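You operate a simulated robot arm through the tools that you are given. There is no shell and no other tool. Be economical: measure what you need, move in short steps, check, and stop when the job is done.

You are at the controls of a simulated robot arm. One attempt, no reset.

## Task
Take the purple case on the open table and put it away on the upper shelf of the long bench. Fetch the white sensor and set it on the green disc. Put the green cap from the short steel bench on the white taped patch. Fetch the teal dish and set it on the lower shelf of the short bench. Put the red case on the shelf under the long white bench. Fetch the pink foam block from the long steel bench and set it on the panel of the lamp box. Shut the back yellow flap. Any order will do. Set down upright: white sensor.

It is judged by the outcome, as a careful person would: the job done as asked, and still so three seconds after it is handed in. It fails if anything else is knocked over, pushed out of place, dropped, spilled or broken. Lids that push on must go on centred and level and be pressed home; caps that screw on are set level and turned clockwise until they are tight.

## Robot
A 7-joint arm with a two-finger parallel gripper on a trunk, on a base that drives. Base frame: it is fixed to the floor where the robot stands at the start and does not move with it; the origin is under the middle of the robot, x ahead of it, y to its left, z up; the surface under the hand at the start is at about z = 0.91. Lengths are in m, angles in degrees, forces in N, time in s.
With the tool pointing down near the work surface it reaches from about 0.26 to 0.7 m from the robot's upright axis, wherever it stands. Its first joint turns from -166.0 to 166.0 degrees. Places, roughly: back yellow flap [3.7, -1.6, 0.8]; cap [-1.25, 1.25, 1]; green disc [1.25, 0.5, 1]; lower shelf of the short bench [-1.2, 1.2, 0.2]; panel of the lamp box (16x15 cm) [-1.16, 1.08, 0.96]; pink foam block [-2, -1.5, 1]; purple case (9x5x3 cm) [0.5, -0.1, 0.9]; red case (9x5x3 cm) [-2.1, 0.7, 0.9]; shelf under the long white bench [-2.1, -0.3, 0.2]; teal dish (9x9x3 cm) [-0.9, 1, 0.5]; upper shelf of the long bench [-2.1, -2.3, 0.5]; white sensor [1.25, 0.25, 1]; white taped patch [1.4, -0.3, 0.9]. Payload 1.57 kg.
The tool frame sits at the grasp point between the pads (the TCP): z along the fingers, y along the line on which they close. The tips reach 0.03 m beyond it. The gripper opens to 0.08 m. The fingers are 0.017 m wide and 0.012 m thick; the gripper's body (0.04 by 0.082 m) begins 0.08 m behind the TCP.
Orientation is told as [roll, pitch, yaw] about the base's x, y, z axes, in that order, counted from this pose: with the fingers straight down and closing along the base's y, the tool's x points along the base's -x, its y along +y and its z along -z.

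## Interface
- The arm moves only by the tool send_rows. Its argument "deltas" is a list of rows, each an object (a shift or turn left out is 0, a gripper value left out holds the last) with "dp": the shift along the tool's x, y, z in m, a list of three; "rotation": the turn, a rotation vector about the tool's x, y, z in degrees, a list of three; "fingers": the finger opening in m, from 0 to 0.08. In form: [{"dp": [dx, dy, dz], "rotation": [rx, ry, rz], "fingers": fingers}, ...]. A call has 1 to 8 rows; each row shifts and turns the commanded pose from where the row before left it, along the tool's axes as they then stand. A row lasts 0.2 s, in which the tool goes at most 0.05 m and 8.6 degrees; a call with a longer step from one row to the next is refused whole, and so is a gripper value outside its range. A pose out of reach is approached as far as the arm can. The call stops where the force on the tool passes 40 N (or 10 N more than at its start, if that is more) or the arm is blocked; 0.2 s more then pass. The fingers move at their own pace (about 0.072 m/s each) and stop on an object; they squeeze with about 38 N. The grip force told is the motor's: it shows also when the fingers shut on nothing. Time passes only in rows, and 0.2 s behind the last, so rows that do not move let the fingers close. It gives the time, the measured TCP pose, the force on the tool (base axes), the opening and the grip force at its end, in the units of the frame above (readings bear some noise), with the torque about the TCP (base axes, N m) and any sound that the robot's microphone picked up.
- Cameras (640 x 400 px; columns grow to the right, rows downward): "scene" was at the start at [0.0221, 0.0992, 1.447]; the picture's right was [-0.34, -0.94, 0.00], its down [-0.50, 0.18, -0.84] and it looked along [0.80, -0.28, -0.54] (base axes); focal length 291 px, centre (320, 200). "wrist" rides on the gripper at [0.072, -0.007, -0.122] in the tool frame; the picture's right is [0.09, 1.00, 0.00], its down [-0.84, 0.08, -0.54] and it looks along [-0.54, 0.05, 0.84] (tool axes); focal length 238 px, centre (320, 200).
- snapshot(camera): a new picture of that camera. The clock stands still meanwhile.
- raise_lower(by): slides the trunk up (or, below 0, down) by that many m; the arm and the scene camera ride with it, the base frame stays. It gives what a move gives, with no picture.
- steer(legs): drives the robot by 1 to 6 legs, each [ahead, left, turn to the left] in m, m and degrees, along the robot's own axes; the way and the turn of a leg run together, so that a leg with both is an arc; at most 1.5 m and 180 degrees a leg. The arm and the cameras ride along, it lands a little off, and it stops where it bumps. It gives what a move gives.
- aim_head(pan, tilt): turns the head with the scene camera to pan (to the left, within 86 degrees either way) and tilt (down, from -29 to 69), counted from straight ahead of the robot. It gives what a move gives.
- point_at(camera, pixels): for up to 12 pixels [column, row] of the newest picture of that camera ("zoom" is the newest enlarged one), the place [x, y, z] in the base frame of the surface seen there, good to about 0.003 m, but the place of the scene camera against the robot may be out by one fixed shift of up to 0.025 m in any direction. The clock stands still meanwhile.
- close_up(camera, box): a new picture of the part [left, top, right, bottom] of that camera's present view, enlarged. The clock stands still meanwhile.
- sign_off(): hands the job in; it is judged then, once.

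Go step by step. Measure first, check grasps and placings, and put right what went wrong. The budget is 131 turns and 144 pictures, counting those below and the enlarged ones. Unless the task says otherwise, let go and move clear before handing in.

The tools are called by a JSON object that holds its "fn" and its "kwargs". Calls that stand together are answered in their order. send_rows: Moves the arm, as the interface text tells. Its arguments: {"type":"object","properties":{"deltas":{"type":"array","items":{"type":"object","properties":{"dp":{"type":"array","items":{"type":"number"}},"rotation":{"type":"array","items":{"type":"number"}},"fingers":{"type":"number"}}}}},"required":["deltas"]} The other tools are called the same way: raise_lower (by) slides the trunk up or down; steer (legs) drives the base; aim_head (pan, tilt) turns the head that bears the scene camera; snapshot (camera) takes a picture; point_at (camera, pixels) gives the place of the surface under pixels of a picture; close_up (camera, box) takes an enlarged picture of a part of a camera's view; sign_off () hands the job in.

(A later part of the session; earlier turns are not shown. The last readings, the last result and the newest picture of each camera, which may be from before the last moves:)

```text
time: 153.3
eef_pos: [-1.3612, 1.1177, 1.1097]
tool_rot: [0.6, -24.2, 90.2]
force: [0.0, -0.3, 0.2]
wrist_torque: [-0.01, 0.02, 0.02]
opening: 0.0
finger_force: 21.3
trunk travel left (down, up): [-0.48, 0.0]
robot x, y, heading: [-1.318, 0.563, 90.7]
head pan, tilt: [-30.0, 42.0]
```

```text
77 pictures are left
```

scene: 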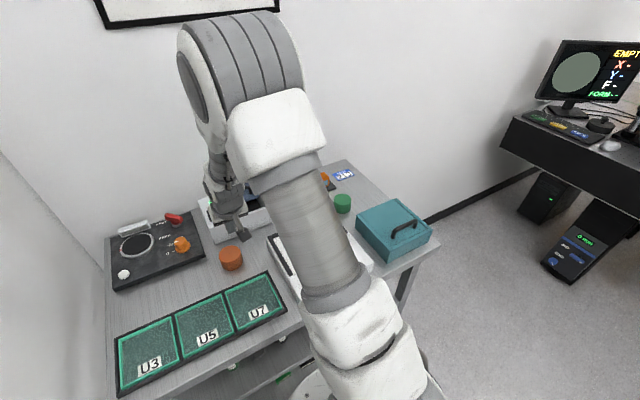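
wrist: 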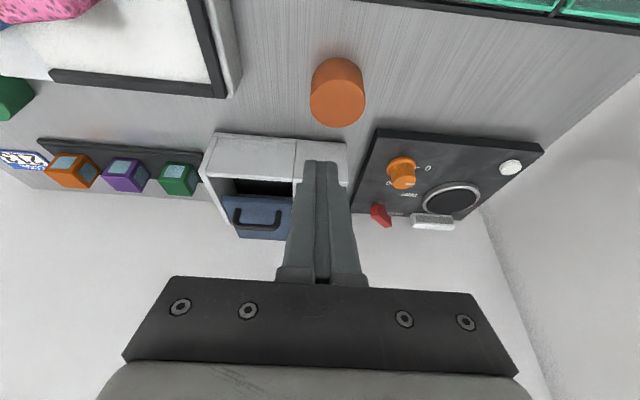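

The cubes are filter cubes on a rack; the green cylinder looks like the cap. Before anything else I restore the box: I measure where the lid bar is now.

{"fn": "point_at", "kwargs": {"camera": "wrist", "pixels": [[258, 228], [250, 227], [238, 212], [262, 201], [284, 212], [265, 226], [320, 120], [15, 100]]}}

```text
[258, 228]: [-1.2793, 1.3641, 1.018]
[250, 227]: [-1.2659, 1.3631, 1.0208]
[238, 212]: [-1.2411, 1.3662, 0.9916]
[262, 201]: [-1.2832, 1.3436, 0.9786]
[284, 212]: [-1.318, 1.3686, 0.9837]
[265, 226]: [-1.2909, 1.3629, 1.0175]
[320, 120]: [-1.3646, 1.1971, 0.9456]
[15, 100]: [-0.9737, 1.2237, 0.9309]
```

The bar is at y≈1.367. I reach over it with closed fingers so I can draw the lid forward to its start.

{"fn": "send_rows", "kwargs": {"deltas": [{"dp": [-0.041, -0.0142, 0.0183]}, {"dp": [-0.041, -0.0142, 0.0183]}, {"dp": [-0.041, -0.0142, 0.0183]}, {"dp": [-0.041, -0.0142, 0.0183]}, {"dp": [-0.041, -0.0142, 0.0183]}, {"dp": [-0.041, -0.0142, 0.0183]}, {"dp": [0, 0, 0]}]}}

{"fn": "snapshot", "kwargs": {"camera": "wrist"}}

```text
time: 154.9
eef_pos: [-1.2791, 1.376, 1.1074]
tool_rot: [0.6, -24.0, 90.2]
force: [0.0, 0.1, 0.4]
wrist_torque: [-0.03, -0.03, -0.05]
opening: 0.0
finger_force: 21.5
out of reach, approached as far as the arm can: row 6
trunk travel left (down, up): [-0.48, 0.0]
robot x, y, heading: [-1.313, 0.5621, 90.5]
head pan, tilt: [-30.0, 42.0]
```

```text
76 pictures are left
```

wrist: 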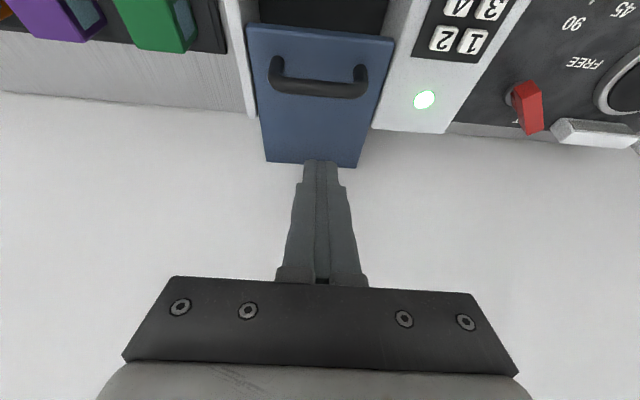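

Just short by ~1 cm. I edge the base 2 cm forward, then lower behind the bar.

{"fn": "steer", "kwargs": {"legs": [[0.022, 0, 0]]}}

{"fn": "send_rows", "kwargs": {"deltas": [{"dp": [0.0163, 0, 0.0365]}, {"dp": [0.0122, 0, 0.0274]}, {"dp": [0, 0, 0]}]}}

{"fn": "snapshot", "kwargs": {"camera": "wrist"}}

```text
time: 155.8
eef_pos: [-1.278, 1.3978, 1.1097]
tool_rot: [0.7, -24.1, 90.2]
force: [0.8, 1.3, -0.1]
wrist_torque: [-0.01, -0.01, -0.02]
opening: 0.0
finger_force: 21.3
trunk travel left (down, up): [-0.48, 0.0]
robot x, y, heading: [-1.316, 0.5867, 90.4]
head pan, tilt: [-30.0, 42.0]
```

```text
time: 156.6
eef_pos: [-1.2812, 1.3971, 1.04]
tool_rot: [0.5, -24.0, 90.2]
force: [0.7, 0.8, -0.1]
wrist_torque: [-0.01, 0.02, -0.02]
opening: 0.0
finger_force: 21.1
trunk travel left (down, up): [-0.48, 0.0]
robot x, y, heading: [-1.3168, 0.5841, 90.8]
head pan, tilt: [-30.0, 42.0]
```

```text
75 pictures are left
```

wrist: 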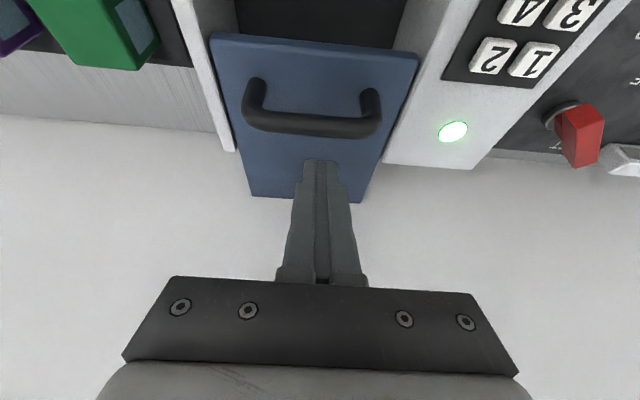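

Behind the bar. I lower to tip height ≈0.994 and draw it forward 9 cm.

{"fn": "send_rows", "kwargs": {"deltas": [{"dp": [0.0065, 0, 0.0146]}, {"dp": [0.0183, 0, -0.0081]}, {"dp": [0.0183, 0, -0.0081]}, {"dp": [0.0183, 0, -0.0081]}, {"dp": [0.0183, 0, -0.0081]}, {"dp": [0.0119, 0, -0.0053]}, {"dp": [0, 0, 0]}]}}

{"fn": "snapshot", "kwargs": {"camera": "wrist"}}

```text
time: 158.2
eef_pos: [-1.2774, 1.3064, 1.0263]
tool_rot: [0.4, -24.4, 90.1]
force: [2.2, 11.7, 11.7]
wrist_torque: [0.09, -0.02, -0.03]
opening: 0.0
finger_force: 21.1
trunk travel left (down, up): [-0.48, 0.0]
robot x, y, heading: [-1.3141, 0.584, 90.1]
head pan, tilt: [-30.0, 42.0]
```

```text
74 pictures are left
```

wrist: 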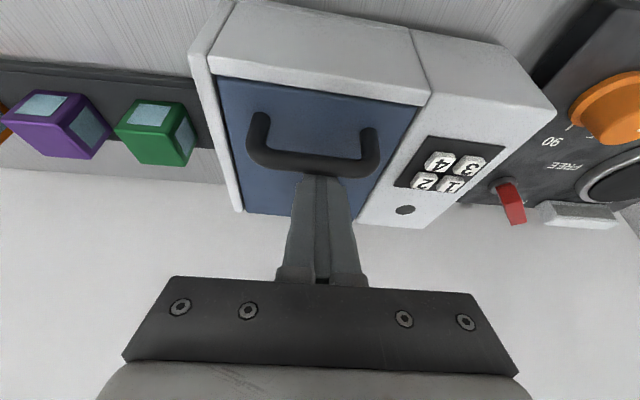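

The lid is shut and its lamp is off again. I rise, back away, move right in front of the dish and lower the trunk.

{"fn": "send_rows", "kwargs": {"deltas": [{"dp": [-0.0035, 0, 0.0016]}, {"dp": [-0.0163, 0, -0.0365]}, {"dp": [-0.0163, 0, -0.0365]}, {"dp": [0.035, 0, -0.0156]}, {"dp": [0.035, 0, -0.0156]}]}}

{"fn": "steer", "kwargs": {"legs": [[-0.6, 0, 0], [0, -0.34, 0]]}}

{"fn": "raise_lower", "kwargs": {"by": -0.38}}

{"fn": "send_rows", "kwargs": {"deltas": [{"dp": [0.0365, 0, -0.0163]}, {"dp": [0.0365, 0, -0.0163]}, {"dp": [0.0365, 0, -0.0163]}, {"rotation": [0, -8, 0]}, {"rotation": [0, -8, 0]}, {"rotation": [0, -5, 0], "fingers": 0.04}, {"dp": [0, 0, 0]}]}}

{"fn": "snapshot", "kwargs": {"camera": "wrist"}}

```text
time: 159.4
eef_pos: [-1.2812, 1.2312, 1.1057]
tool_rot: [0.6, -24.1, 90.2]
force: [0.4, -0.1, 0.5]
wrist_torque: [0.04, -0.01, 0.01]
opening: 0.0
finger_force: 21.6
trunk travel left (down, up): [-0.48, 0.0]
robot x, y, heading: [-1.3182, 0.5866, 90.3]
head pan, tilt: [-30.0, 42.0]
```

```text
time: 166.5
eef_pos: [-0.9353, 0.6274, 1.1036]
tool_rot: [0.7, -24.1, 90.3]
force: [-0.4, -1.1, 0.2]
wrist_torque: [-0.01, 0.01, 0.0]
opening: 0.0
finger_force: 21.0
trunk travel left (down, up): [-0.48, 0.0]
robot x, y, heading: [-0.9706, -0.0195, 90.8]
head pan, tilt: [-30.0, 42.0]
```

```text
time: 170.2
eef_pos: [-0.9363, 0.627, 0.7238]
tool_rot: [0.7, -24.1, 90.2]
force: [0.8, 0.5, -0.3]
wrist_torque: [-0.01, -0.02, 0.03]
opening: 0.0
finger_force: 21.5
trunk travel left (down, up): [-0.1, 0.38]
robot x, y, heading: [-0.9725, -0.0165, 90.6]
head pan, tilt: [-30.0, 42.0]
```

```text
time: 171.8
eef_pos: [-0.9352, 0.5066, 0.7235]
tool_rot: [0.7, -45.2, 90.0]
force: [-0.4, 0.6, 0.5]
wrist_torque: [-0.02, -0.02, 0.01]
opening: 0.0401
finger_force: 0.0
trunk travel left (down, up): [-0.1, 0.38]
robot x, y, heading: [-0.9702, -0.0174, 90.5]
head pan, tilt: [-30.0, 42.0]
```

```text
73 pictures are left
```

wrist: 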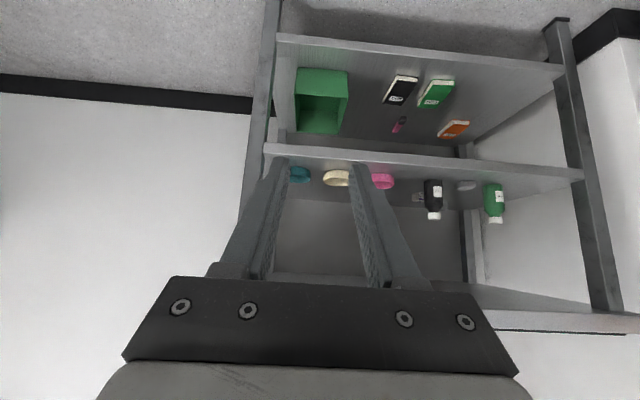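

The teal dish is at (300,175); the lower shelf has a free spot between the green box and the black book (365,110). I measure both.

{"fn": "point_at", "kwargs": {"camera": "wrist", "pixels": [[290, 175], [310, 175], [300, 168], [300, 181], [368, 100], [368, 75], [345, 120], [385, 90], [322, 100], [345, 152], [365, 125]]}}

{"fn": "close_up", "kwargs": {"camera": "wrist", "box": [265, 130, 425, 230]}}

```text
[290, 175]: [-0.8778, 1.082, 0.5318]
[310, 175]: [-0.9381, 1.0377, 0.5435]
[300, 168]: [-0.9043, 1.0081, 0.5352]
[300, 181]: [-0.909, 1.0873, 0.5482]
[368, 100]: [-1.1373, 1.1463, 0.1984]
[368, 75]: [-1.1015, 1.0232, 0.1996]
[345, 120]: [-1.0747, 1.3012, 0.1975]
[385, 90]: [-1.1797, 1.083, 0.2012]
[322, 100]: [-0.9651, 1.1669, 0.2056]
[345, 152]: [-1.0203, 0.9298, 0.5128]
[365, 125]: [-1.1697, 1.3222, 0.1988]
```

```text
4.00 times, centred on (345, 180) of wrist
```

zoom: 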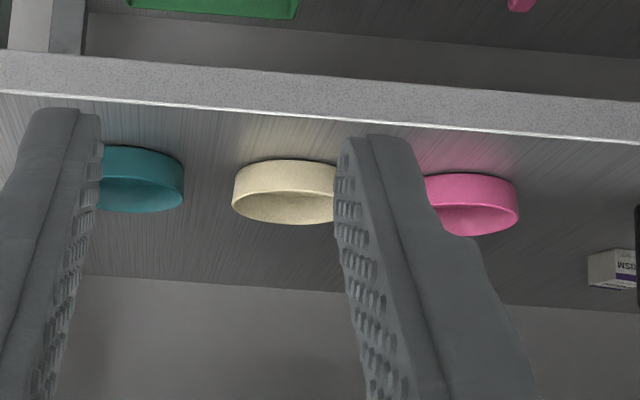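

The dish is 9 cm across with straight walls and rim at z≈0.545, with a ~4 cm gap to the cream dish. I drive in for a closer look.

{"fn": "steer", "kwargs": {"legs": [[0.39, 0, 0]]}}

{"fn": "send_rows", "kwargs": {"deltas": [{"rotation": [0, 3, 0], "fingers": 0.03}, {"dp": [0.0335, 0, 0.0372]}, {"dp": [0.02, 0, 0.0223]}, {"dp": [0, 0, 0]}]}}

{"fn": "snapshot", "kwargs": {"camera": "wrist"}}

```text
time: 174.9
eef_pos: [-0.936, 0.901, 0.724]
tool_rot: [0.6, -45.2, 89.9]
force: [0.0, 0.8, -0.9]
wrist_torque: [0.01, 0.01, 0.05]
opening: 0.04
finger_force: 0.1
trunk travel left (down, up): [-0.1, 0.38]
robot x, y, heading: [-0.9727, 0.3748, 90.1]
head pan, tilt: [-30.0, 42.0]
```

```text
time: 175.9
eef_pos: [-0.9366, 0.9005, 0.6427]
tool_rot: [0.7, -42.0, 89.8]
force: [-0.1, -0.3, -0.7]
wrist_torque: [0.02, -0.02, 0.03]
opening: 0.0301
finger_force: 0.1
trunk travel left (down, up): [-0.1, 0.38]
robot x, y, heading: [-0.971, 0.373, 90.3]
head pan, tilt: [-30.0, 42.0]
```

```text
71 pictures are left
```

wrist: 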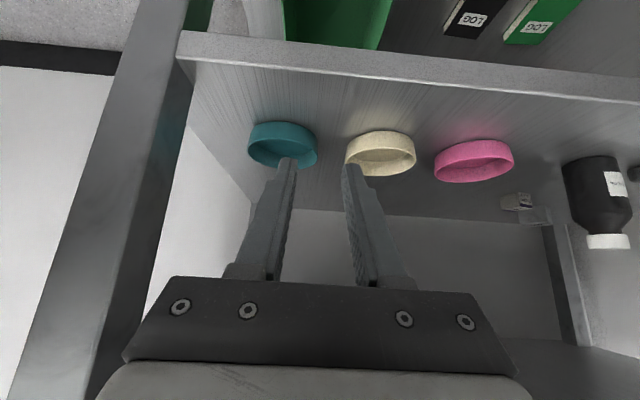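

{"fn": "point_at", "kwargs": {"camera": "wrist", "pixels": [[316, 150], [313, 134], [283, 124], [249, 140], [282, 148], [250, 155], [348, 150], [330, 140], [283, 135], [313, 163]]}}

{"fn": "close_up", "kwargs": {"camera": "wrist", "box": [230, 105, 390, 205]}}

```text
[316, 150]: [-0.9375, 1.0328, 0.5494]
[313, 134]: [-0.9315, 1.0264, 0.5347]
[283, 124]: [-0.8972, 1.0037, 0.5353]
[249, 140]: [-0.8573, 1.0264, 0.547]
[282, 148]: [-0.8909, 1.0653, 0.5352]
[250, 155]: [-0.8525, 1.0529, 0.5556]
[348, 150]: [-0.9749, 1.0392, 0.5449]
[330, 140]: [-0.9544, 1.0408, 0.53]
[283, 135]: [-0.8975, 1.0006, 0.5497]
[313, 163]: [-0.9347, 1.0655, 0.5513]
```

```text
4.00 times, centred on (310, 155) of wrist
```

zoom: 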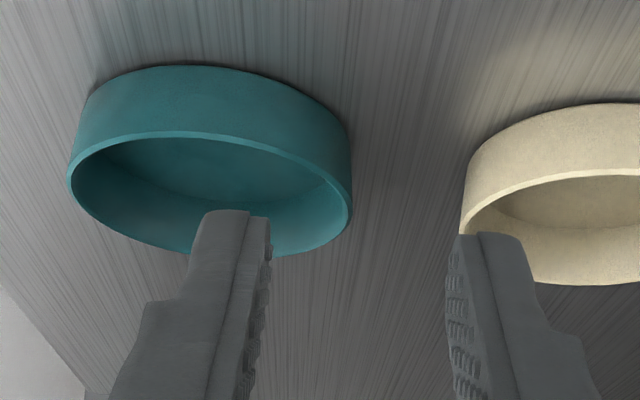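

Dish centre ≈(-0.8945,1.0455), left wall at x≈-0.9375. I move in and lower so the fingers straddle the left wall.

{"fn": "send_rows", "kwargs": {"deltas": [{"dp": [-0.0324, 0.001, 0.0292], "fingers": 0.025}, {"dp": [-0.0324, 0, 0.0292]}, {"dp": [-0.0324, 0, 0.0292]}, {"dp": [0.0301, 0, 0.0334]}, {"dp": [0, 0, 0]}]}}

{"fn": "close_up", "kwargs": {"camera": "wrist", "box": [230, 65, 390, 165]}}

```text
time: 177.1
eef_pos: [-0.937, 1.0315, 0.6009]
tool_rot: [0.7, -42.1, 89.8]
force: [0.4, -1.0, 0.4]
wrist_torque: [0.01, 0.0, -0.02]
opening: 0.0251
finger_force: 0.0
trunk travel left (down, up): [-0.1, 0.38]
robot x, y, heading: [-0.9765, 0.3752, 90.3]
head pan, tilt: [-30.0, 42.0]
```

```text
4.00 times, centred on (310, 115) of wrist
```

zoom: 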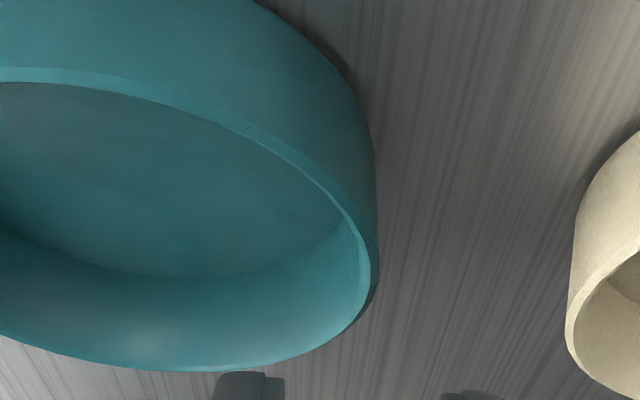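

{"fn": "point_at", "kwargs": {"camera": "zoom", "pixels": [[369, 250], [366, 290], [355, 225], [330, 330], [300, 160], [568, 310], [420, 250]]}}

```text
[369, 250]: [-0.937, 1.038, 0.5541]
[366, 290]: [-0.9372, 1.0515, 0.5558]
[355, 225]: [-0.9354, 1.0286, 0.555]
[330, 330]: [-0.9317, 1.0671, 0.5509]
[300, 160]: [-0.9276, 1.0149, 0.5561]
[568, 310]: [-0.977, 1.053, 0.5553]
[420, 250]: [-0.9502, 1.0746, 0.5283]
```

Wall mid at x=-0.937 exactly under the tool. I lower 3.2 cm and close.

{"fn": "send_rows", "kwargs": {"deltas": [{"dp": [0.0134, 0, 0.0149]}, {"dp": [0.008, 0, 0.0089]}, {"dp": [0, 0, 0]}, {"fingers": 0}, {"dp": [0, 0, 0]}, {"dp": [0, 0, 0]}]}}

{"fn": "snapshot", "kwargs": {"camera": "wrist"}}

```text
time: 178.5
eef_pos: [-0.9377, 1.032, 0.5675]
tool_rot: [0.7, -42.1, 89.8]
force: [-0.4, -1.0, 2.4]
wrist_torque: [0.02, -0.21, -0.05]
opening: 0.0029
finger_force: 23.7
trunk travel left (down, up): [-0.1, 0.38]
robot x, y, heading: [-0.9737, 0.3742, 90.5]
head pan, tilt: [-30.0, 42.0]
```

```text
68 pictures are left
```

wrist: 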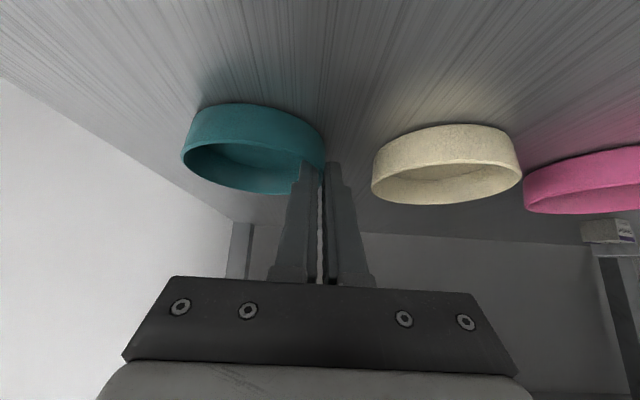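

Wall gripped (3 mm). I lift 3 cm and check the dish stays level.

{"fn": "send_rows", "kwargs": {"deltas": [{"dp": [-0.0067, 0, -0.0074]}, {"dp": [-0.0134, 0, -0.0149]}, {"dp": [-0.01, 0, -0.0111]}, {"dp": [0, 0, 0]}]}}

{"fn": "snapshot", "kwargs": {"camera": "wrist"}}

```text
time: 179.5
eef_pos: [-0.9382, 1.0328, 0.6117]
tool_rot: [0.7, -42.1, 89.8]
force: [0.5, -0.2, -0.3]
wrist_torque: [0.0, -0.01, 0.0]
opening: 0.0026
finger_force: 23.3
trunk travel left (down, up): [-0.1, 0.38]
robot x, y, heading: [-0.974, 0.3752, 90.6]
head pan, tilt: [-30.0, 42.0]
```

```text
67 pictures are left
```

wrist: 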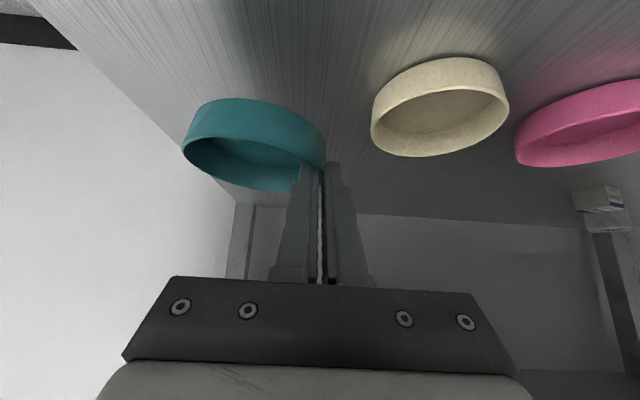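

The dish is held steady. I back out, lower trunk and arm, and look at the lower shelf.

{"fn": "steer", "kwargs": {"legs": [[-0.4, 0, 0]]}}

{"fn": "raise_lower", "kwargs": {"by": -0.1}}

{"fn": "send_rows", "kwargs": {"deltas": [{"dp": [0.0301, 0, 0.0334]}, {"dp": [0.0301, 0, 0.0334]}, {"dp": [0.0301, 0, 0.0334]}, {"dp": [0.0301, 0, 0.0334]}, {"dp": [0.02, 0, 0.0223]}, {"dp": [0, 0, 0]}]}}

{"fn": "snapshot", "kwargs": {"camera": "wrist"}}

```text
time: 182.7
eef_pos: [-0.9414, 0.6413, 0.6118]
tool_rot: [0.7, -42.2, 90.5]
force: [0.5, 1.1, -0.3]
wrist_torque: [-0.01, 0.01, -0.01]
opening: 0.002
finger_force: 23.6
trunk travel left (down, up): [-0.1, 0.38]
robot x, y, heading: [-0.97, -0.0155, 90.7]
head pan, tilt: [-30.0, 42.0]
```

```text
time: 184.0
eef_pos: [-0.9413, 0.6413, 0.5107]
tool_rot: [0.7, -42.0, 90.4]
force: [-0.7, 0.1, 0.2]
wrist_torque: [-0.03, -0.02, 0.0]
opening: 0.002
finger_force: 23.4
trunk travel left (down, up): [0.0, 0.48]
robot x, y, heading: [-0.9682, -0.0169, 90.7]
head pan, tilt: [-30.0, 42.0]
```

```text
time: 185.4
eef_pos: [-0.9445, 0.6396, 0.3007]
tool_rot: [0.7, -42.1, 90.4]
force: [0.4, 1.2, -1.0]
wrist_torque: [-0.01, 0.01, -0.01]
opening: 0.0019
finger_force: 24.0
trunk travel left (down, up): [0.0, 0.48]
robot x, y, heading: [-0.9708, -0.0206, 90.8]
head pan, tilt: [-30.0, 42.0]
```

```text
66 pictures are left
```

wrist: 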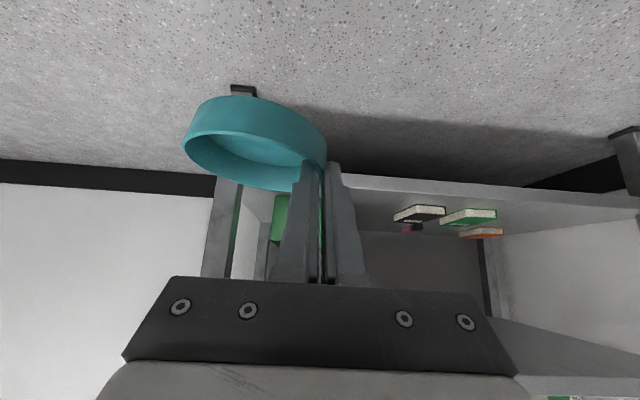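

Reach is fine at this height. I shift left 0.22 and forward 0.2, then look again.

{"fn": "steer", "kwargs": {"legs": [[0, 0.22, -0.5], [0.15, 0, 0]]}}

{"fn": "snapshot", "kwargs": {"camera": "wrist"}}

{"fn": "aim_head", "kwargs": {"pan": 5, "tilt": 50}}

{"fn": "snapshot", "kwargs": {"camera": "scene"}}

```text
time: 188.9
eef_pos: [-1.162, 0.7897, 0.2999]
tool_rot: [0.7, -42.2, 89.9]
force: [-0.1, -0.2, -0.5]
wrist_torque: [-0.01, -0.01, 0.02]
opening: 0.0016
finger_force: 23.9
trunk travel left (down, up): [0.0, 0.48]
robot x, y, heading: [-1.1913, 0.1334, 90.3]
head pan, tilt: [-30.0, 42.0]
```

```text
65 pictures are left
```

wrist: 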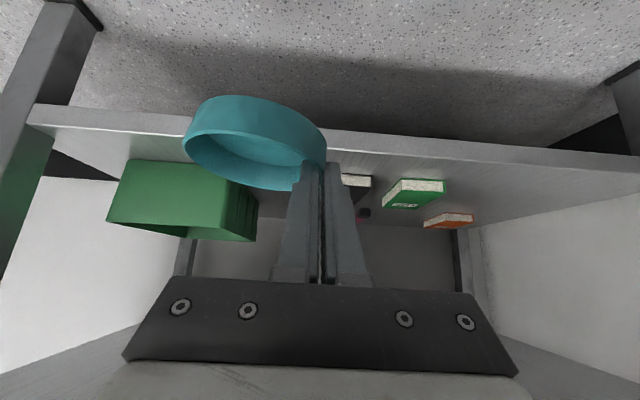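

```text
time: 189.9
eef_pos: [-1.1619, 0.7884, 0.3011]
tool_rot: [0.7, -42.1, 89.9]
force: [0.0, 0.4, 0.0]
wrist_torque: [-0.02, -0.01, 0.01]
opening: 0.002
finger_force: 23.4
trunk travel left (down, up): [0.0, 0.48]
robot x, y, heading: [-1.1888, 0.1331, 90.4]
head pan, tilt: [5.0, 50.0]
```

```text
64 pictures are left
```

scene: 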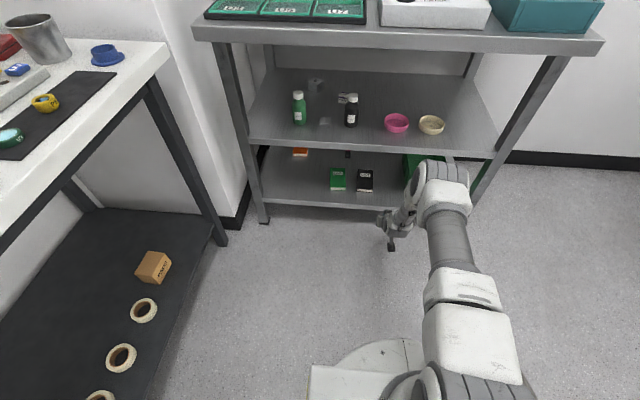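

{"fn": "point_at", "kwargs": {"camera": "wrist", "pixels": [[343, 176], [370, 183], [257, 215], [235, 185], [375, 165], [390, 145], [200, 155], [360, 150], [410, 205]]}}

{"fn": "point_at", "kwargs": {"camera": "scene", "pixels": [[357, 190], [373, 190], [385, 205], [300, 205], [281, 185], [310, 180], [331, 190], [302, 153], [347, 152]]}}

```text
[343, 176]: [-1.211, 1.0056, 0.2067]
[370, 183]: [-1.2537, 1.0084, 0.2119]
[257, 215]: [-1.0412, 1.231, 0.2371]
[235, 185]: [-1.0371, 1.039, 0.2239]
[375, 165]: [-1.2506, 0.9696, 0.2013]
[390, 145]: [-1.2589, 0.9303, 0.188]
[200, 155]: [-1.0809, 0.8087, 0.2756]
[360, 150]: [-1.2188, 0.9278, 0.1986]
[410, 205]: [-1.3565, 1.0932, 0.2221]
```

```text
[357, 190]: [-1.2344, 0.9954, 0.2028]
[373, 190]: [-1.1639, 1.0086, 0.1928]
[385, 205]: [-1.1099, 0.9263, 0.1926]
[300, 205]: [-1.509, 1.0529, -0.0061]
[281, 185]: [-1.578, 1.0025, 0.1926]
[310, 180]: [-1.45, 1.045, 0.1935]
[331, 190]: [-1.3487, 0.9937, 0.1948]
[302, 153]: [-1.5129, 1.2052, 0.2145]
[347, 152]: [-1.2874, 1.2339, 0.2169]
```

The gap between black book (x≈-1.205) and green box (x≈-1.037) fits the dish centred at -1.12. I lower to leave 2.5 cm clearance and drive in.

{"fn": "send_rows", "kwargs": {"deltas": [{"dp": [0.0241, 0, 0.0267]}, {"dp": [0, 0, 0]}]}}

{"fn": "steer", "kwargs": {"legs": [[0.205, 0, 0]]}}

{"fn": "snapshot", "kwargs": {"camera": "wrist"}}

```text
time: 190.5
eef_pos: [-1.1616, 0.7877, 0.2663]
tool_rot: [0.7, -42.0, 89.9]
force: [-0.1, 0.2, -0.2]
wrist_torque: [0.03, 0.02, -0.01]
opening: 0.0017
finger_force: 23.6
trunk travel left (down, up): [0.0, 0.48]
robot x, y, heading: [-1.1888, 0.1314, 90.6]
head pan, tilt: [5.0, 50.0]
```

```text
time: 192.4
eef_pos: [-1.1581, 0.9901, 0.2651]
tool_rot: [0.7, -42.0, 89.6]
force: [0.3, 0.2, -0.4]
wrist_torque: [-0.02, 0.02, 0.02]
opening: 0.0018
finger_force: 23.5
trunk travel left (down, up): [0.0, 0.48]
robot x, y, heading: [-1.1938, 0.3339, 89.8]
head pan, tilt: [5.0, 50.0]
```

```text
63 pictures are left
```

wrist: 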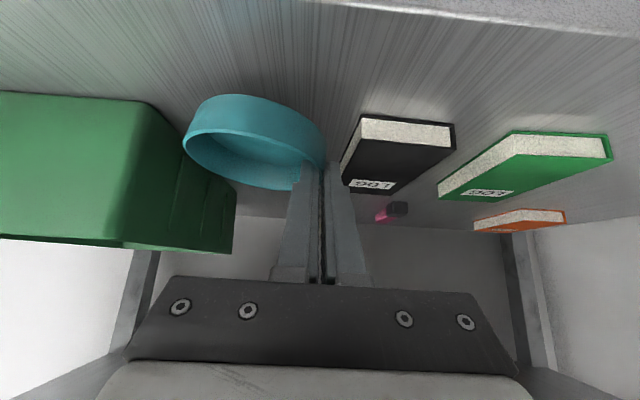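

{"fn": "point_at", "kwargs": {"camera": "wrist", "pixels": [[168, 110], [180, 180], [345, 180], [360, 120], [320, 80], [190, 140], [325, 150], [250, 60]]}}

```text
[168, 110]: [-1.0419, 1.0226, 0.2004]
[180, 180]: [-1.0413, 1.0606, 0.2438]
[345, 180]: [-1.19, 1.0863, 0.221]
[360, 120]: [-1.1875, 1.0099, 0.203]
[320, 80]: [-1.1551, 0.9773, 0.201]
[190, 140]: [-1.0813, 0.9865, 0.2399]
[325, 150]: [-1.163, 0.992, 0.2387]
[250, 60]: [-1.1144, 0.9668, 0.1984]
```

About 1.2 cm above the shelf. I nudge right 8 mm and lower in small steps, watching the force.

{"fn": "send_rows", "kwargs": {"deltas": [{"dp": [0, -0.008, 0]}, {"dp": [0.0067, 0, 0.0074]}, {"dp": [0.0033, 0, 0.0037]}, {"dp": [0.002, 0, 0.0022]}, {"dp": [0, 0, 0]}]}}

{"fn": "snapshot", "kwargs": {"camera": "wrist"}}

```text
time: 193.7
eef_pos: [-1.149, 0.9906, 0.2473]
tool_rot: [0.7, -42.1, 89.6]
force: [0.2, -1.0, -0.5]
wrist_torque: [0.0, 0.01, -0.01]
opening: 0.0016
finger_force: 23.1
trunk travel left (down, up): [0.0, 0.48]
robot x, y, heading: [-1.1911, 0.3327, 90.2]
head pan, tilt: [5.0, 50.0]
```

```text
62 pictures are left
```

wrist: 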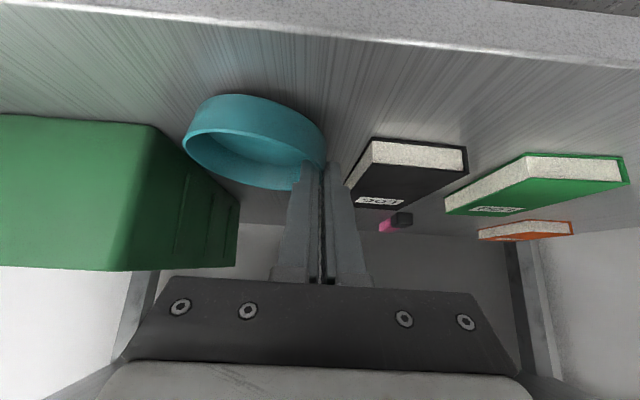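

{"fn": "send_rows", "kwargs": {"deltas": [{"dp": [0.002, 0, 0.0022]}, {"dp": [0.002, 0, 0.0022]}, {"dp": [0.001, 0, 0.0011]}, {"dp": [0, 0, 0]}]}}

{"fn": "point_at", "kwargs": {"camera": "wrist", "pixels": [[245, 98], [190, 140], [190, 148], [322, 150], [260, 135], [270, 80]]}}

```text
time: 194.7
eef_pos: [-1.1522, 0.99, 0.2399]
tool_rot: [0.7, -42.2, 89.6]
force: [-0.8, 0.4, 4.2]
wrist_torque: [0.07, -0.25, 0.02]
opening: 0.0019
finger_force: 24.1
trunk travel left (down, up): [0.0, 0.48]
robot x, y, heading: [-1.1915, 0.3316, 90.1]
head pan, tilt: [5.0, 50.0]
```

```text
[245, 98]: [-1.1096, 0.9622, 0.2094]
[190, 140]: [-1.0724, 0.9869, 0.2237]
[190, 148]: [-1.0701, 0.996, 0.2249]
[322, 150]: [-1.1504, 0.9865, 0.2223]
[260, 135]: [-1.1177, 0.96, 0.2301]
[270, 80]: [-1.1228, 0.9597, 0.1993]
```

Contact (4 N). I open slightly and withdraw along the tool axis.

{"fn": "send_rows", "kwargs": {"deltas": [{"fingers": 0.02}, {"dp": [0, 0, 0]}, {"dp": [0, 0, -0.02]}, {"dp": [0, 0, -0.03]}, {"dp": [0, 0, 0]}]}}

{"fn": "steer", "kwargs": {"legs": [[-0.35, 0, 0]]}}

{"fn": "snapshot", "kwargs": {"camera": "wrist"}}

```text
time: 195.8
eef_pos: [-1.151, 0.9569, 0.2759]
tool_rot: [0.7, -42.1, 89.6]
force: [0.5, 0.5, -0.5]
wrist_torque: [-0.02, 0.02, -0.03]
opening: 0.0201
finger_force: 0.0
trunk travel left (down, up): [0.0, 0.48]
robot x, y, heading: [-1.1956, 0.3349, 90.3]
head pan, tilt: [5.0, 50.0]
```

```text
time: 198.7
eef_pos: [-1.1476, 0.6049, 0.2764]
tool_rot: [0.7, -42.2, 89.2]
force: [0.6, -0.6, 0.8]
wrist_torque: [0.0, 0.02, -0.02]
opening: 0.02
finger_force: 0.1
trunk travel left (down, up): [0.0, 0.48]
robot x, y, heading: [-1.1936, -0.0152, 89.6]
head pan, tilt: [5.0, 50.0]
```

```text
61 pictures are left
```

wrist: 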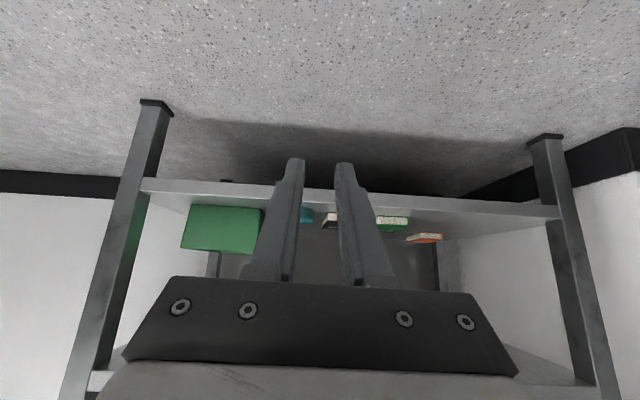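

The dish stands on the lower shelf (308,213). Next the red case: raise, turn to face the white bench and look.

{"fn": "raise_lower", "kwargs": {"by": 0.4}}

{"fn": "raise_lower", "kwargs": {"by": 0.08}}

{"fn": "steer", "kwargs": {"legs": [[0, -0.28, 0], [0, 0, 90], [0, -0.5, 0]]}}

{"fn": "send_rows", "kwargs": {"deltas": [{"dp": [-0.0301, 0, -0.0334], "fingers": 0.07}, {"dp": [-0.0301, 0, -0.0334]}, {"dp": [-0.0301, 0, -0.0334]}, {"dp": [-0.0301, 0, -0.0334]}, {"dp": [-0.0301, 0, -0.0334]}, {"dp": [-0.0301, 0, -0.0334]}, {"dp": [-0.0301, 0, -0.0334]}, {"dp": [-0.0301, 0, -0.0334]}]}}

{"fn": "aim_head", "kwargs": {"pan": 0, "tilt": 40}}

{"fn": "snapshot", "kwargs": {"camera": "scene"}}

```text
time: 202.6
eef_pos: [-1.147, 0.6052, 0.6763]
tool_rot: [0.7, -42.1, 89.2]
force: [0.7, -0.5, -0.7]
wrist_torque: [0.03, 0.0, 0.0]
opening: 0.0197
finger_force: 0.1
trunk travel left (down, up): [-0.4, 0.08]
robot x, y, heading: [-1.1913, -0.0168, 89.5]
head pan, tilt: [5.0, 50.0]
```

```text
time: 203.7
eef_pos: [-1.1467, 0.6052, 0.7553]
tool_rot: [0.8, -42.0, 89.2]
force: [-0.3, 0.3, -0.1]
wrist_torque: [0.01, 0.01, 0.0]
opening: 0.0199
finger_force: 0.2
trunk travel left (down, up): [-0.48, 0.0]
robot x, y, heading: [-1.1936, -0.0175, 89.2]
head pan, tilt: [5.0, 50.0]
```

```text
time: 215.3
eef_pos: [-1.5232, 0.5398, 0.7569]
tool_rot: [0.6, -42.2, 178.2]
force: [-0.4, -0.5, -0.5]
wrist_torque: [0.01, 0.02, 0.02]
opening: 0.0201
finger_force: 0.0
trunk travel left (down, up): [-0.48, 0.0]
robot x, y, heading: [-0.9039, 0.4803, 178.7]
head pan, tilt: [5.0, 50.0]
```

```text
time: 217.2
eef_pos: [-1.5223, 0.5459, 1.1176]
tool_rot: [0.6, -42.1, 178.1]
force: [0.7, 0.1, -0.4]
wrist_torque: [-0.02, -0.01, 0.0]
opening: 0.0698
finger_force: 0.1
trunk travel left (down, up): [-0.48, 0.0]
robot x, y, heading: [-0.9019, 0.4799, 178.5]
head pan, tilt: [5.0, 50.0]
```

```text
time: 217.9
eef_pos: [-1.5253, 0.5461, 1.1182]
tool_rot: [0.7, -42.1, 178.1]
force: [0.9, 0.0, 0.5]
wrist_torque: [-0.01, -0.02, 0.02]
opening: 0.0702
finger_force: 0.1
trunk travel left (down, up): [-0.48, 0.0]
robot x, y, heading: [-0.9035, 0.4845, 178.4]
head pan, tilt: [0.0, 40.0]
```

```text
60 pictures are left
```

scene: 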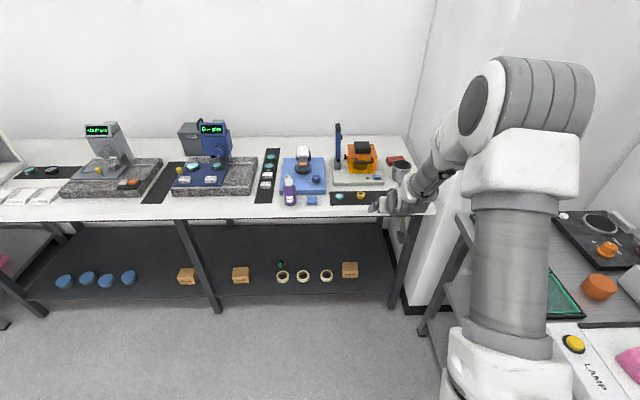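

The red case is at (398,160); the shelf beneath has free spots. I measure both.

{"fn": "point_at", "kwargs": {"camera": "scene", "pixels": [[398, 160], [404, 163], [210, 275], [260, 275], [210, 290], [186, 276], [240, 275], [182, 218], [215, 305], [320, 265], [160, 280], [160, 292]]}}

{"fn": "close_up", "kwargs": {"camera": "scene", "box": [320, 120, 440, 220]}}

```text
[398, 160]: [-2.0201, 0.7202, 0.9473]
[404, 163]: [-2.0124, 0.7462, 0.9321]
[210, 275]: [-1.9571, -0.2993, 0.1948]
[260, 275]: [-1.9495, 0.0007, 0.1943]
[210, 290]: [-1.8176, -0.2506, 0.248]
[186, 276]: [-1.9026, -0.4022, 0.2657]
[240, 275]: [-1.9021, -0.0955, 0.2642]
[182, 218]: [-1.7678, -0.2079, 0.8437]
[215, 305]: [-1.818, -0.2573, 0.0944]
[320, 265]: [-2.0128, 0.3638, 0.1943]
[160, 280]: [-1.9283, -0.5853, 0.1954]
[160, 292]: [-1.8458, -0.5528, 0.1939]
```

```text
4.00 times, centred on (380, 170) of scene
```

zoom: 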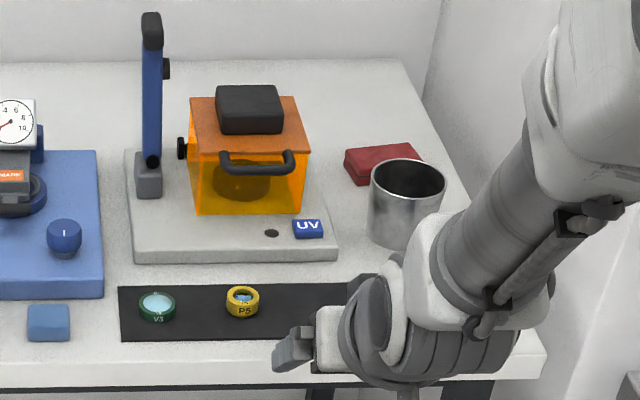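

The red case lies behind a metal cup, beside the UV box. I bring the tool to y≈0.72, near upright, high, then advance and look from above.

{"fn": "send_rows", "kwargs": {"deltas": [{"dp": [0, -0.043, 0], "rotation": [0, 8, 0]}, {"dp": [0, -0.043, 0], "rotation": [0, 8, 0]}, {"dp": [0, -0.043, 0], "rotation": [0, 8, 0]}, {"dp": [0, -0.043, 0], "rotation": [0, 8, 0]}, {"dp": [0, 0, -0.045]}, {"dp": [0, 0, -0.03]}, {"dp": [0, 0, 0]}]}}

{"fn": "steer", "kwargs": {"legs": [[0.4, 0, 0]]}}

{"fn": "snapshot", "kwargs": {"camera": "wrist"}}

```text
time: 219.5
eef_pos: [-1.5063, 0.7172, 1.1902]
tool_rot: [0.5, -10.1, 178.6]
force: [0.5, -0.3, 0.0]
wrist_torque: [-0.01, -0.04, -0.01]
opening: 0.0699
finger_force: 0.1
trunk travel left (down, up): [-0.48, 0.0]
robot x, y, heading: [-0.9053, 0.4799, 178.4]
head pan, tilt: [0.0, 40.0]
```

```text
time: 222.6
eef_pos: [-1.9068, 0.7275, 1.1901]
tool_rot: [0.6, -10.1, 178.5]
force: [1.6, 0.1, 0.0]
wrist_torque: [-0.01, 0.0, -0.03]
opening: 0.07
finger_force: 0.1
trunk travel left (down, up): [-0.48, 0.0]
robot x, y, heading: [-1.3019, 0.4943, 178.4]
head pan, tilt: [0.0, 40.0]
```

```text
58 pictures are left
```

wrist: 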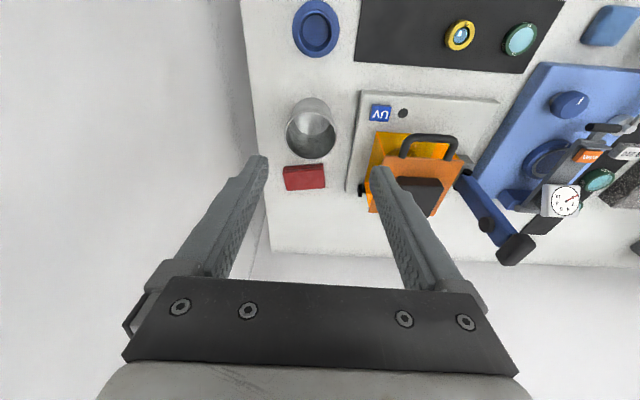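

{"fn": "close_up", "kwargs": {"camera": "wrist", "box": [260, 85, 388, 205]}}

{"fn": "point_at", "kwargs": {"camera": "wrist", "pixels": [[286, 170], [322, 168], [287, 188], [324, 186], [305, 177], [312, 102], [290, 140], [334, 140], [312, 157], [365, 190]]}}

```text
3.33 times, centred on (324, 145) of wrist
```

zoom: 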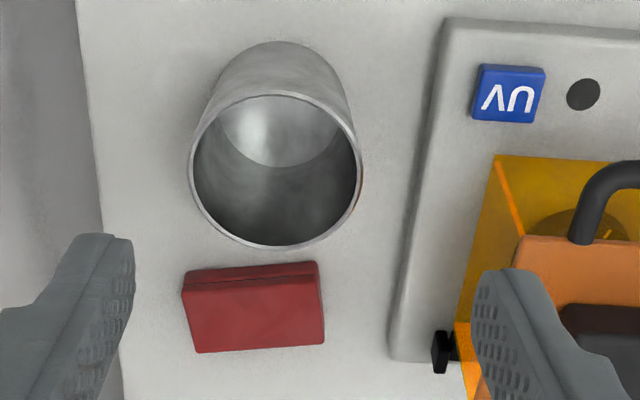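

```text
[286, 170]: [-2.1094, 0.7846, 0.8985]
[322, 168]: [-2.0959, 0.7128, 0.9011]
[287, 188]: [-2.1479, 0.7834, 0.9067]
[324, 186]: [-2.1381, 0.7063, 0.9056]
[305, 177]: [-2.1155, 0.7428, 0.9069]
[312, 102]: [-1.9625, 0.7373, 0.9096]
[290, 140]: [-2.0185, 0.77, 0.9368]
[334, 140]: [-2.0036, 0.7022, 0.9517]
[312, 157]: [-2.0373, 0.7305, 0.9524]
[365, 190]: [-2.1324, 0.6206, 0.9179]
```

The case is centred at (-2.122,0.746), top 0.907, long axis nearly along y. I get closer, set the tool vertical and turn it to close across the short side.

{"fn": "steer", "kwargs": {"legs": [[0, -0.055, 1], [0.165, 0, 0]]}}

{"fn": "send_rows", "kwargs": {"deltas": [{"rotation": [0, 5, 0]}, {"rotation": [0, 5, 0]}, {"rotation": [0, 0, 8.1]}, {"rotation": [0, 0, 8.1]}, {"rotation": [0, 0, 8.1]}, {"rotation": [0, 0, 8.1]}, {"rotation": [0, 0, 8.1]}, {"rotation": [0, 0, 8.1]}]}}

{"fn": "send_rows", "kwargs": {"deltas": [{"rotation": [0, 0, 8.1]}, {"rotation": [0, 0, 8.1]}, {"rotation": [0, 0, 8.1]}, {"rotation": [0, 0, 7]}, {"dp": [0, 0, 0]}]}}

{"fn": "snapshot", "kwargs": {"camera": "wrist"}}

```text
time: 225.0
eef_pos: [-2.0736, 0.7729, 1.1896]
tool_rot: [0.5, -10.0, 179.5]
force: [0.0, -0.4, 0.1]
wrist_torque: [0.03, -0.04, 0.03]
opening: 0.07
finger_force: 0.1
trunk travel left (down, up): [-0.48, 0.0]
robot x, y, heading: [-1.4653, 0.549, 179.9]
head pan, tilt: [0.0, 40.0]
```

```text
time: 226.8
eef_pos: [-2.0722, 0.7719, 1.1894]
tool_rot: [0.3, 0.3, 130.9]
force: [-0.5, -0.2, 0.1]
wrist_torque: [-0.04, 0.01, -0.02]
opening: 0.0701
finger_force: 0.1
trunk travel left (down, up): [-0.48, 0.0]
robot x, y, heading: [-1.4615, 0.5483, 179.6]
head pan, tilt: [0.0, 40.0]
```

```text
time: 228.0
eef_pos: [-2.0724, 0.7699, 1.1901]
tool_rot: [0.2, 0.5, 99.5]
force: [-0.3, -0.1, 0.3]
wrist_torque: [0.0, 0.02, 0.01]
opening: 0.0701
finger_force: 0.2
trunk travel left (down, up): [-0.48, 0.0]
robot x, y, heading: [-1.4652, 0.5476, 179.8]
head pan, tilt: [0.0, 40.0]
```

```text
56 pictures are left
```

wrist: 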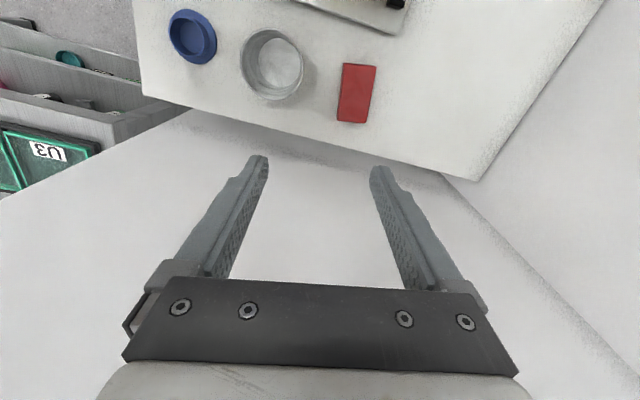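

{"fn": "close_up", "kwargs": {"camera": "wrist", "box": [300, 40, 412, 140]}}

{"fn": "point_at", "kwargs": {"camera": "wrist", "pixels": [[345, 65], [375, 68], [339, 118], [365, 122], [355, 92], [390, 100], [460, 178]]}}

```text
4.00 times, centred on (356, 90) of wrist
```

zoom: 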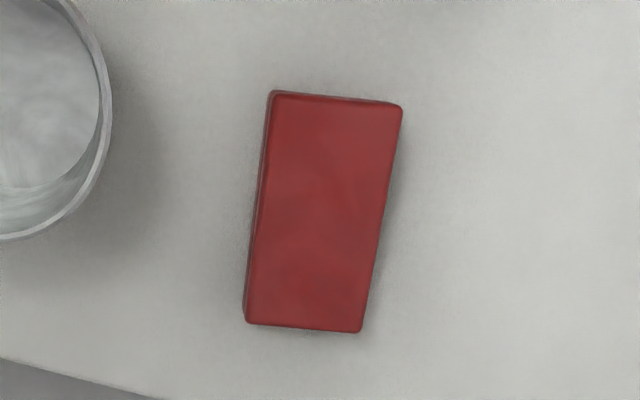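

```text
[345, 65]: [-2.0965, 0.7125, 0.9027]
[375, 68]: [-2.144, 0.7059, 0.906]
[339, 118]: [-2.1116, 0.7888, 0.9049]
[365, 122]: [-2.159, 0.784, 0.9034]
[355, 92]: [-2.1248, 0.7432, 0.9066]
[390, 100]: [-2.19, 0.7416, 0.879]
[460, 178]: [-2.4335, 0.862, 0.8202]
```

Centre refined to (-2.128,0.748), bench z=0.879. I move over it and descend to z≈0.915.

{"fn": "send_rows", "kwargs": {"deltas": [{"dp": [0.0064, 0.0292, 0], "rotation": [0, 0, -1.5]}, {"dp": [0.0064, 0.0292, 0]}, {"dp": [0, 0, 0.045]}, {"dp": [0, 0, 0.045]}, {"dp": [0, 0, 0.045]}, {"dp": [0, 0, 0.045]}, {"dp": [0, 0, 0.03]}, {"dp": [0, 0, 0]}]}}

{"fn": "snapshot", "kwargs": {"camera": "wrist"}}

```text
time: 229.8
eef_pos: [-2.1283, 0.7466, 0.9801]
tool_rot: [0.1, 0.4, 101.2]
force: [-0.2, -0.1, 0.1]
wrist_torque: [-0.02, 0.02, 0.01]
opening: 0.0699
finger_force: 0.0
trunk travel left (down, up): [-0.48, 0.0]
robot x, y, heading: [-1.467, 0.5489, 179.5]
head pan, tilt: [0.0, 40.0]
```

```text
54 pictures are left
```

wrist: 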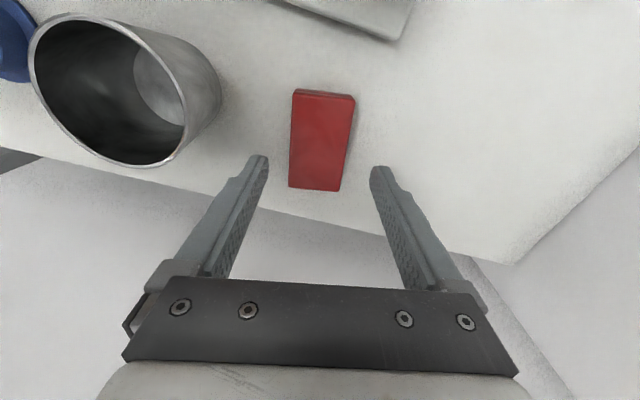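

{"fn": "send_rows", "kwargs": {"deltas": [{"dp": [0, 0, 0.04]}, {"dp": [0, 0, 0.025]}, {"dp": [0, 0, 0]}, {"fingers": 0.03}, {"dp": [0, 0, 0]}, {"dp": [0, 0, 0]}]}}

{"fn": "snapshot", "kwargs": {"camera": "wrist"}}

```text
time: 231.2
eef_pos: [-2.1285, 0.7471, 0.916]
tool_rot: [0.1, 0.5, 101.2]
force: [-0.4, -0.8, -0.6]
wrist_torque: [0.0, -0.01, 0.0]
opening: 0.0492
finger_force: 38.1
trunk travel left (down, up): [-0.48, 0.0]
robot x, y, heading: [-1.4651, 0.5495, 179.8]
head pan, tilt: [0.0, 40.0]
```

```text
53 pictures are left
```

wrist: 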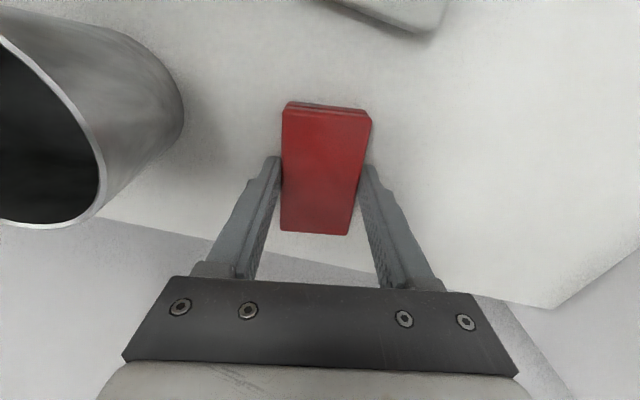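

Gripped (0.049). I lift, back out, slide along to y≈-0.6 and lower the trunk.

{"fn": "send_rows", "kwargs": {"deltas": [{"dp": [0, 0, -0.03]}, {"dp": [0, 0, -0.045]}, {"dp": [0, 0, -0.045]}, {"dp": [0, 0, -0.045]}, {"dp": [0, 0, -0.045]}, {"dp": [0, 0, 0]}]}}

{"fn": "steer", "kwargs": {"legs": [[-0.52, 0, 0], [0, 1.35, 0]]}}

{"fn": "raise_lower", "kwargs": {"by": -0.4}}

{"fn": "send_rows", "kwargs": {"deltas": [{"rotation": [0, 0, -8.5]}, {"rotation": [0, 0, -8.5]}, {"rotation": [0, 0, -8.5]}, {"rotation": [0, 0, -8.5]}, {"rotation": [0, 0, -8.5]}, {"rotation": [0, 0, -8.5]}, {"rotation": [0, 0, -8.5]}, {"rotation": [0, 0, -8.5]}]}}

{"fn": "send_rows", "kwargs": {"deltas": [{"rotation": [0, 0, -8.5]}, {"rotation": [0, 0, -2]}, {"rotation": [0, -8, 0]}, {"rotation": [0, -8, 0]}, {"rotation": [0, -8, 0]}, {"dp": [0, 0, 0]}]}}

{"fn": "raise_lower", "kwargs": {"by": -0.08}}

{"fn": "snapshot", "kwargs": {"camera": "wrist"}}

```text
time: 232.6
eef_pos: [-2.1284, 0.7475, 1.1273]
tool_rot: [0.2, 0.6, 101.2]
force: [0.5, -1.3, -0.4]
wrist_torque: [0.0, 0.01, 0.03]
opening: 0.0491
finger_force: 38.2
trunk travel left (down, up): [-0.48, 0.0]
robot x, y, heading: [-1.468, 0.5489, 179.5]
head pan, tilt: [0.0, 40.0]
```

```text
time: 246.6
eef_pos: [-1.6114, -0.5996, 1.127]
tool_rot: [0.2, 0.5, 100.1]
force: [0.2, -0.4, -0.5]
wrist_torque: [0.02, 0.01, -0.01]
opening: 0.0492
finger_force: 37.9
trunk travel left (down, up): [-0.48, 0.0]
robot x, y, heading: [-0.9531, -0.8136, 178.4]
head pan, tilt: [0.0, 40.0]
```

```text
time: 250.4
eef_pos: [-1.6118, -0.6011, 0.725]
tool_rot: [0.2, 0.5, 100.2]
force: [-0.8, 0.1, -1.2]
wrist_torque: [-0.02, 0.03, 0.0]
opening: 0.0492
finger_force: 38.2
trunk travel left (down, up): [-0.08, 0.4]
robot x, y, heading: [-0.9534, -0.8082, 178.4]
head pan, tilt: [0.0, 40.0]
```

```text
time: 252.2
eef_pos: [-1.6116, -0.6003, 0.7256]
tool_rot: [0.5, 0.0, 168.2]
force: [0.4, -0.9, 0.1]
wrist_torque: [-0.02, 0.0, 0.01]
opening: 0.0493
finger_force: 38.4
trunk travel left (down, up): [-0.08, 0.4]
robot x, y, heading: [-0.9538, -0.8116, 178.8]
head pan, tilt: [0.0, 40.0]
```

```text
time: 253.6
eef_pos: [-1.6119, -0.6006, 0.7275]
tool_rot: [0.4, -24.2, 178.5]
force: [-0.1, -0.3, -0.8]
wrist_torque: [-0.02, 0.01, -0.04]
opening: 0.0492
finger_force: 37.9
trunk travel left (down, up): [-0.08, 0.4]
robot x, y, heading: [-0.9554, -0.8133, 178.4]
head pan, tilt: [0.0, 40.0]
```

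```text
time: 254.8
eef_pos: [-1.6126, -0.6002, 0.6463]
tool_rot: [0.6, -24.1, 178.4]
force: [-0.8, 1.2, -0.8]
wrist_torque: [0.0, -0.01, -0.03]
opening: 0.0492
finger_force: 38.0
trunk travel left (down, up): [0.0, 0.48]
robot x, y, heading: [-0.9592, -0.814, 178.6]
head pan, tilt: [0.0, 40.0]
```

```text
52 pictures are left
```

wrist: 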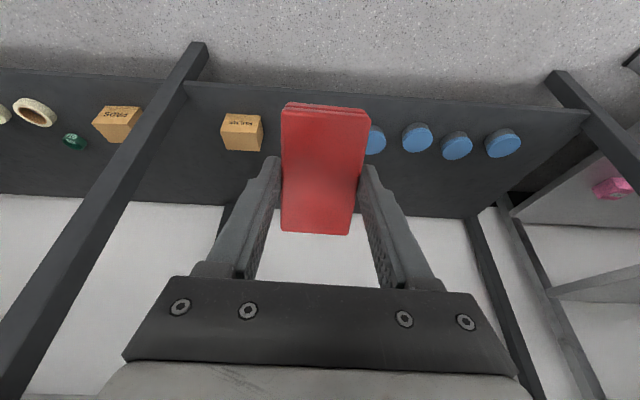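

I measure the free shelf stretch between the wooden box and the first blue dish.

{"fn": "point_at", "kwargs": {"camera": "wrist", "pixels": [[262, 140], [372, 145], [270, 110], [275, 160], [383, 140], [250, 90], [330, 95], [222, 145], [190, 140], [410, 140]]}}

```text
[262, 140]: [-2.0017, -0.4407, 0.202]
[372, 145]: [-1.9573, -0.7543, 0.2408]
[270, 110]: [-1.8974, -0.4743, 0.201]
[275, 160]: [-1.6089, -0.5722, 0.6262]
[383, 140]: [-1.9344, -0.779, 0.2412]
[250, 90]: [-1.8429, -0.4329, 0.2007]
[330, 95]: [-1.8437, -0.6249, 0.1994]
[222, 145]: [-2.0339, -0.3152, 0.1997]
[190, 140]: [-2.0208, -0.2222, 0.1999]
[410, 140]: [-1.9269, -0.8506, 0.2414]
```

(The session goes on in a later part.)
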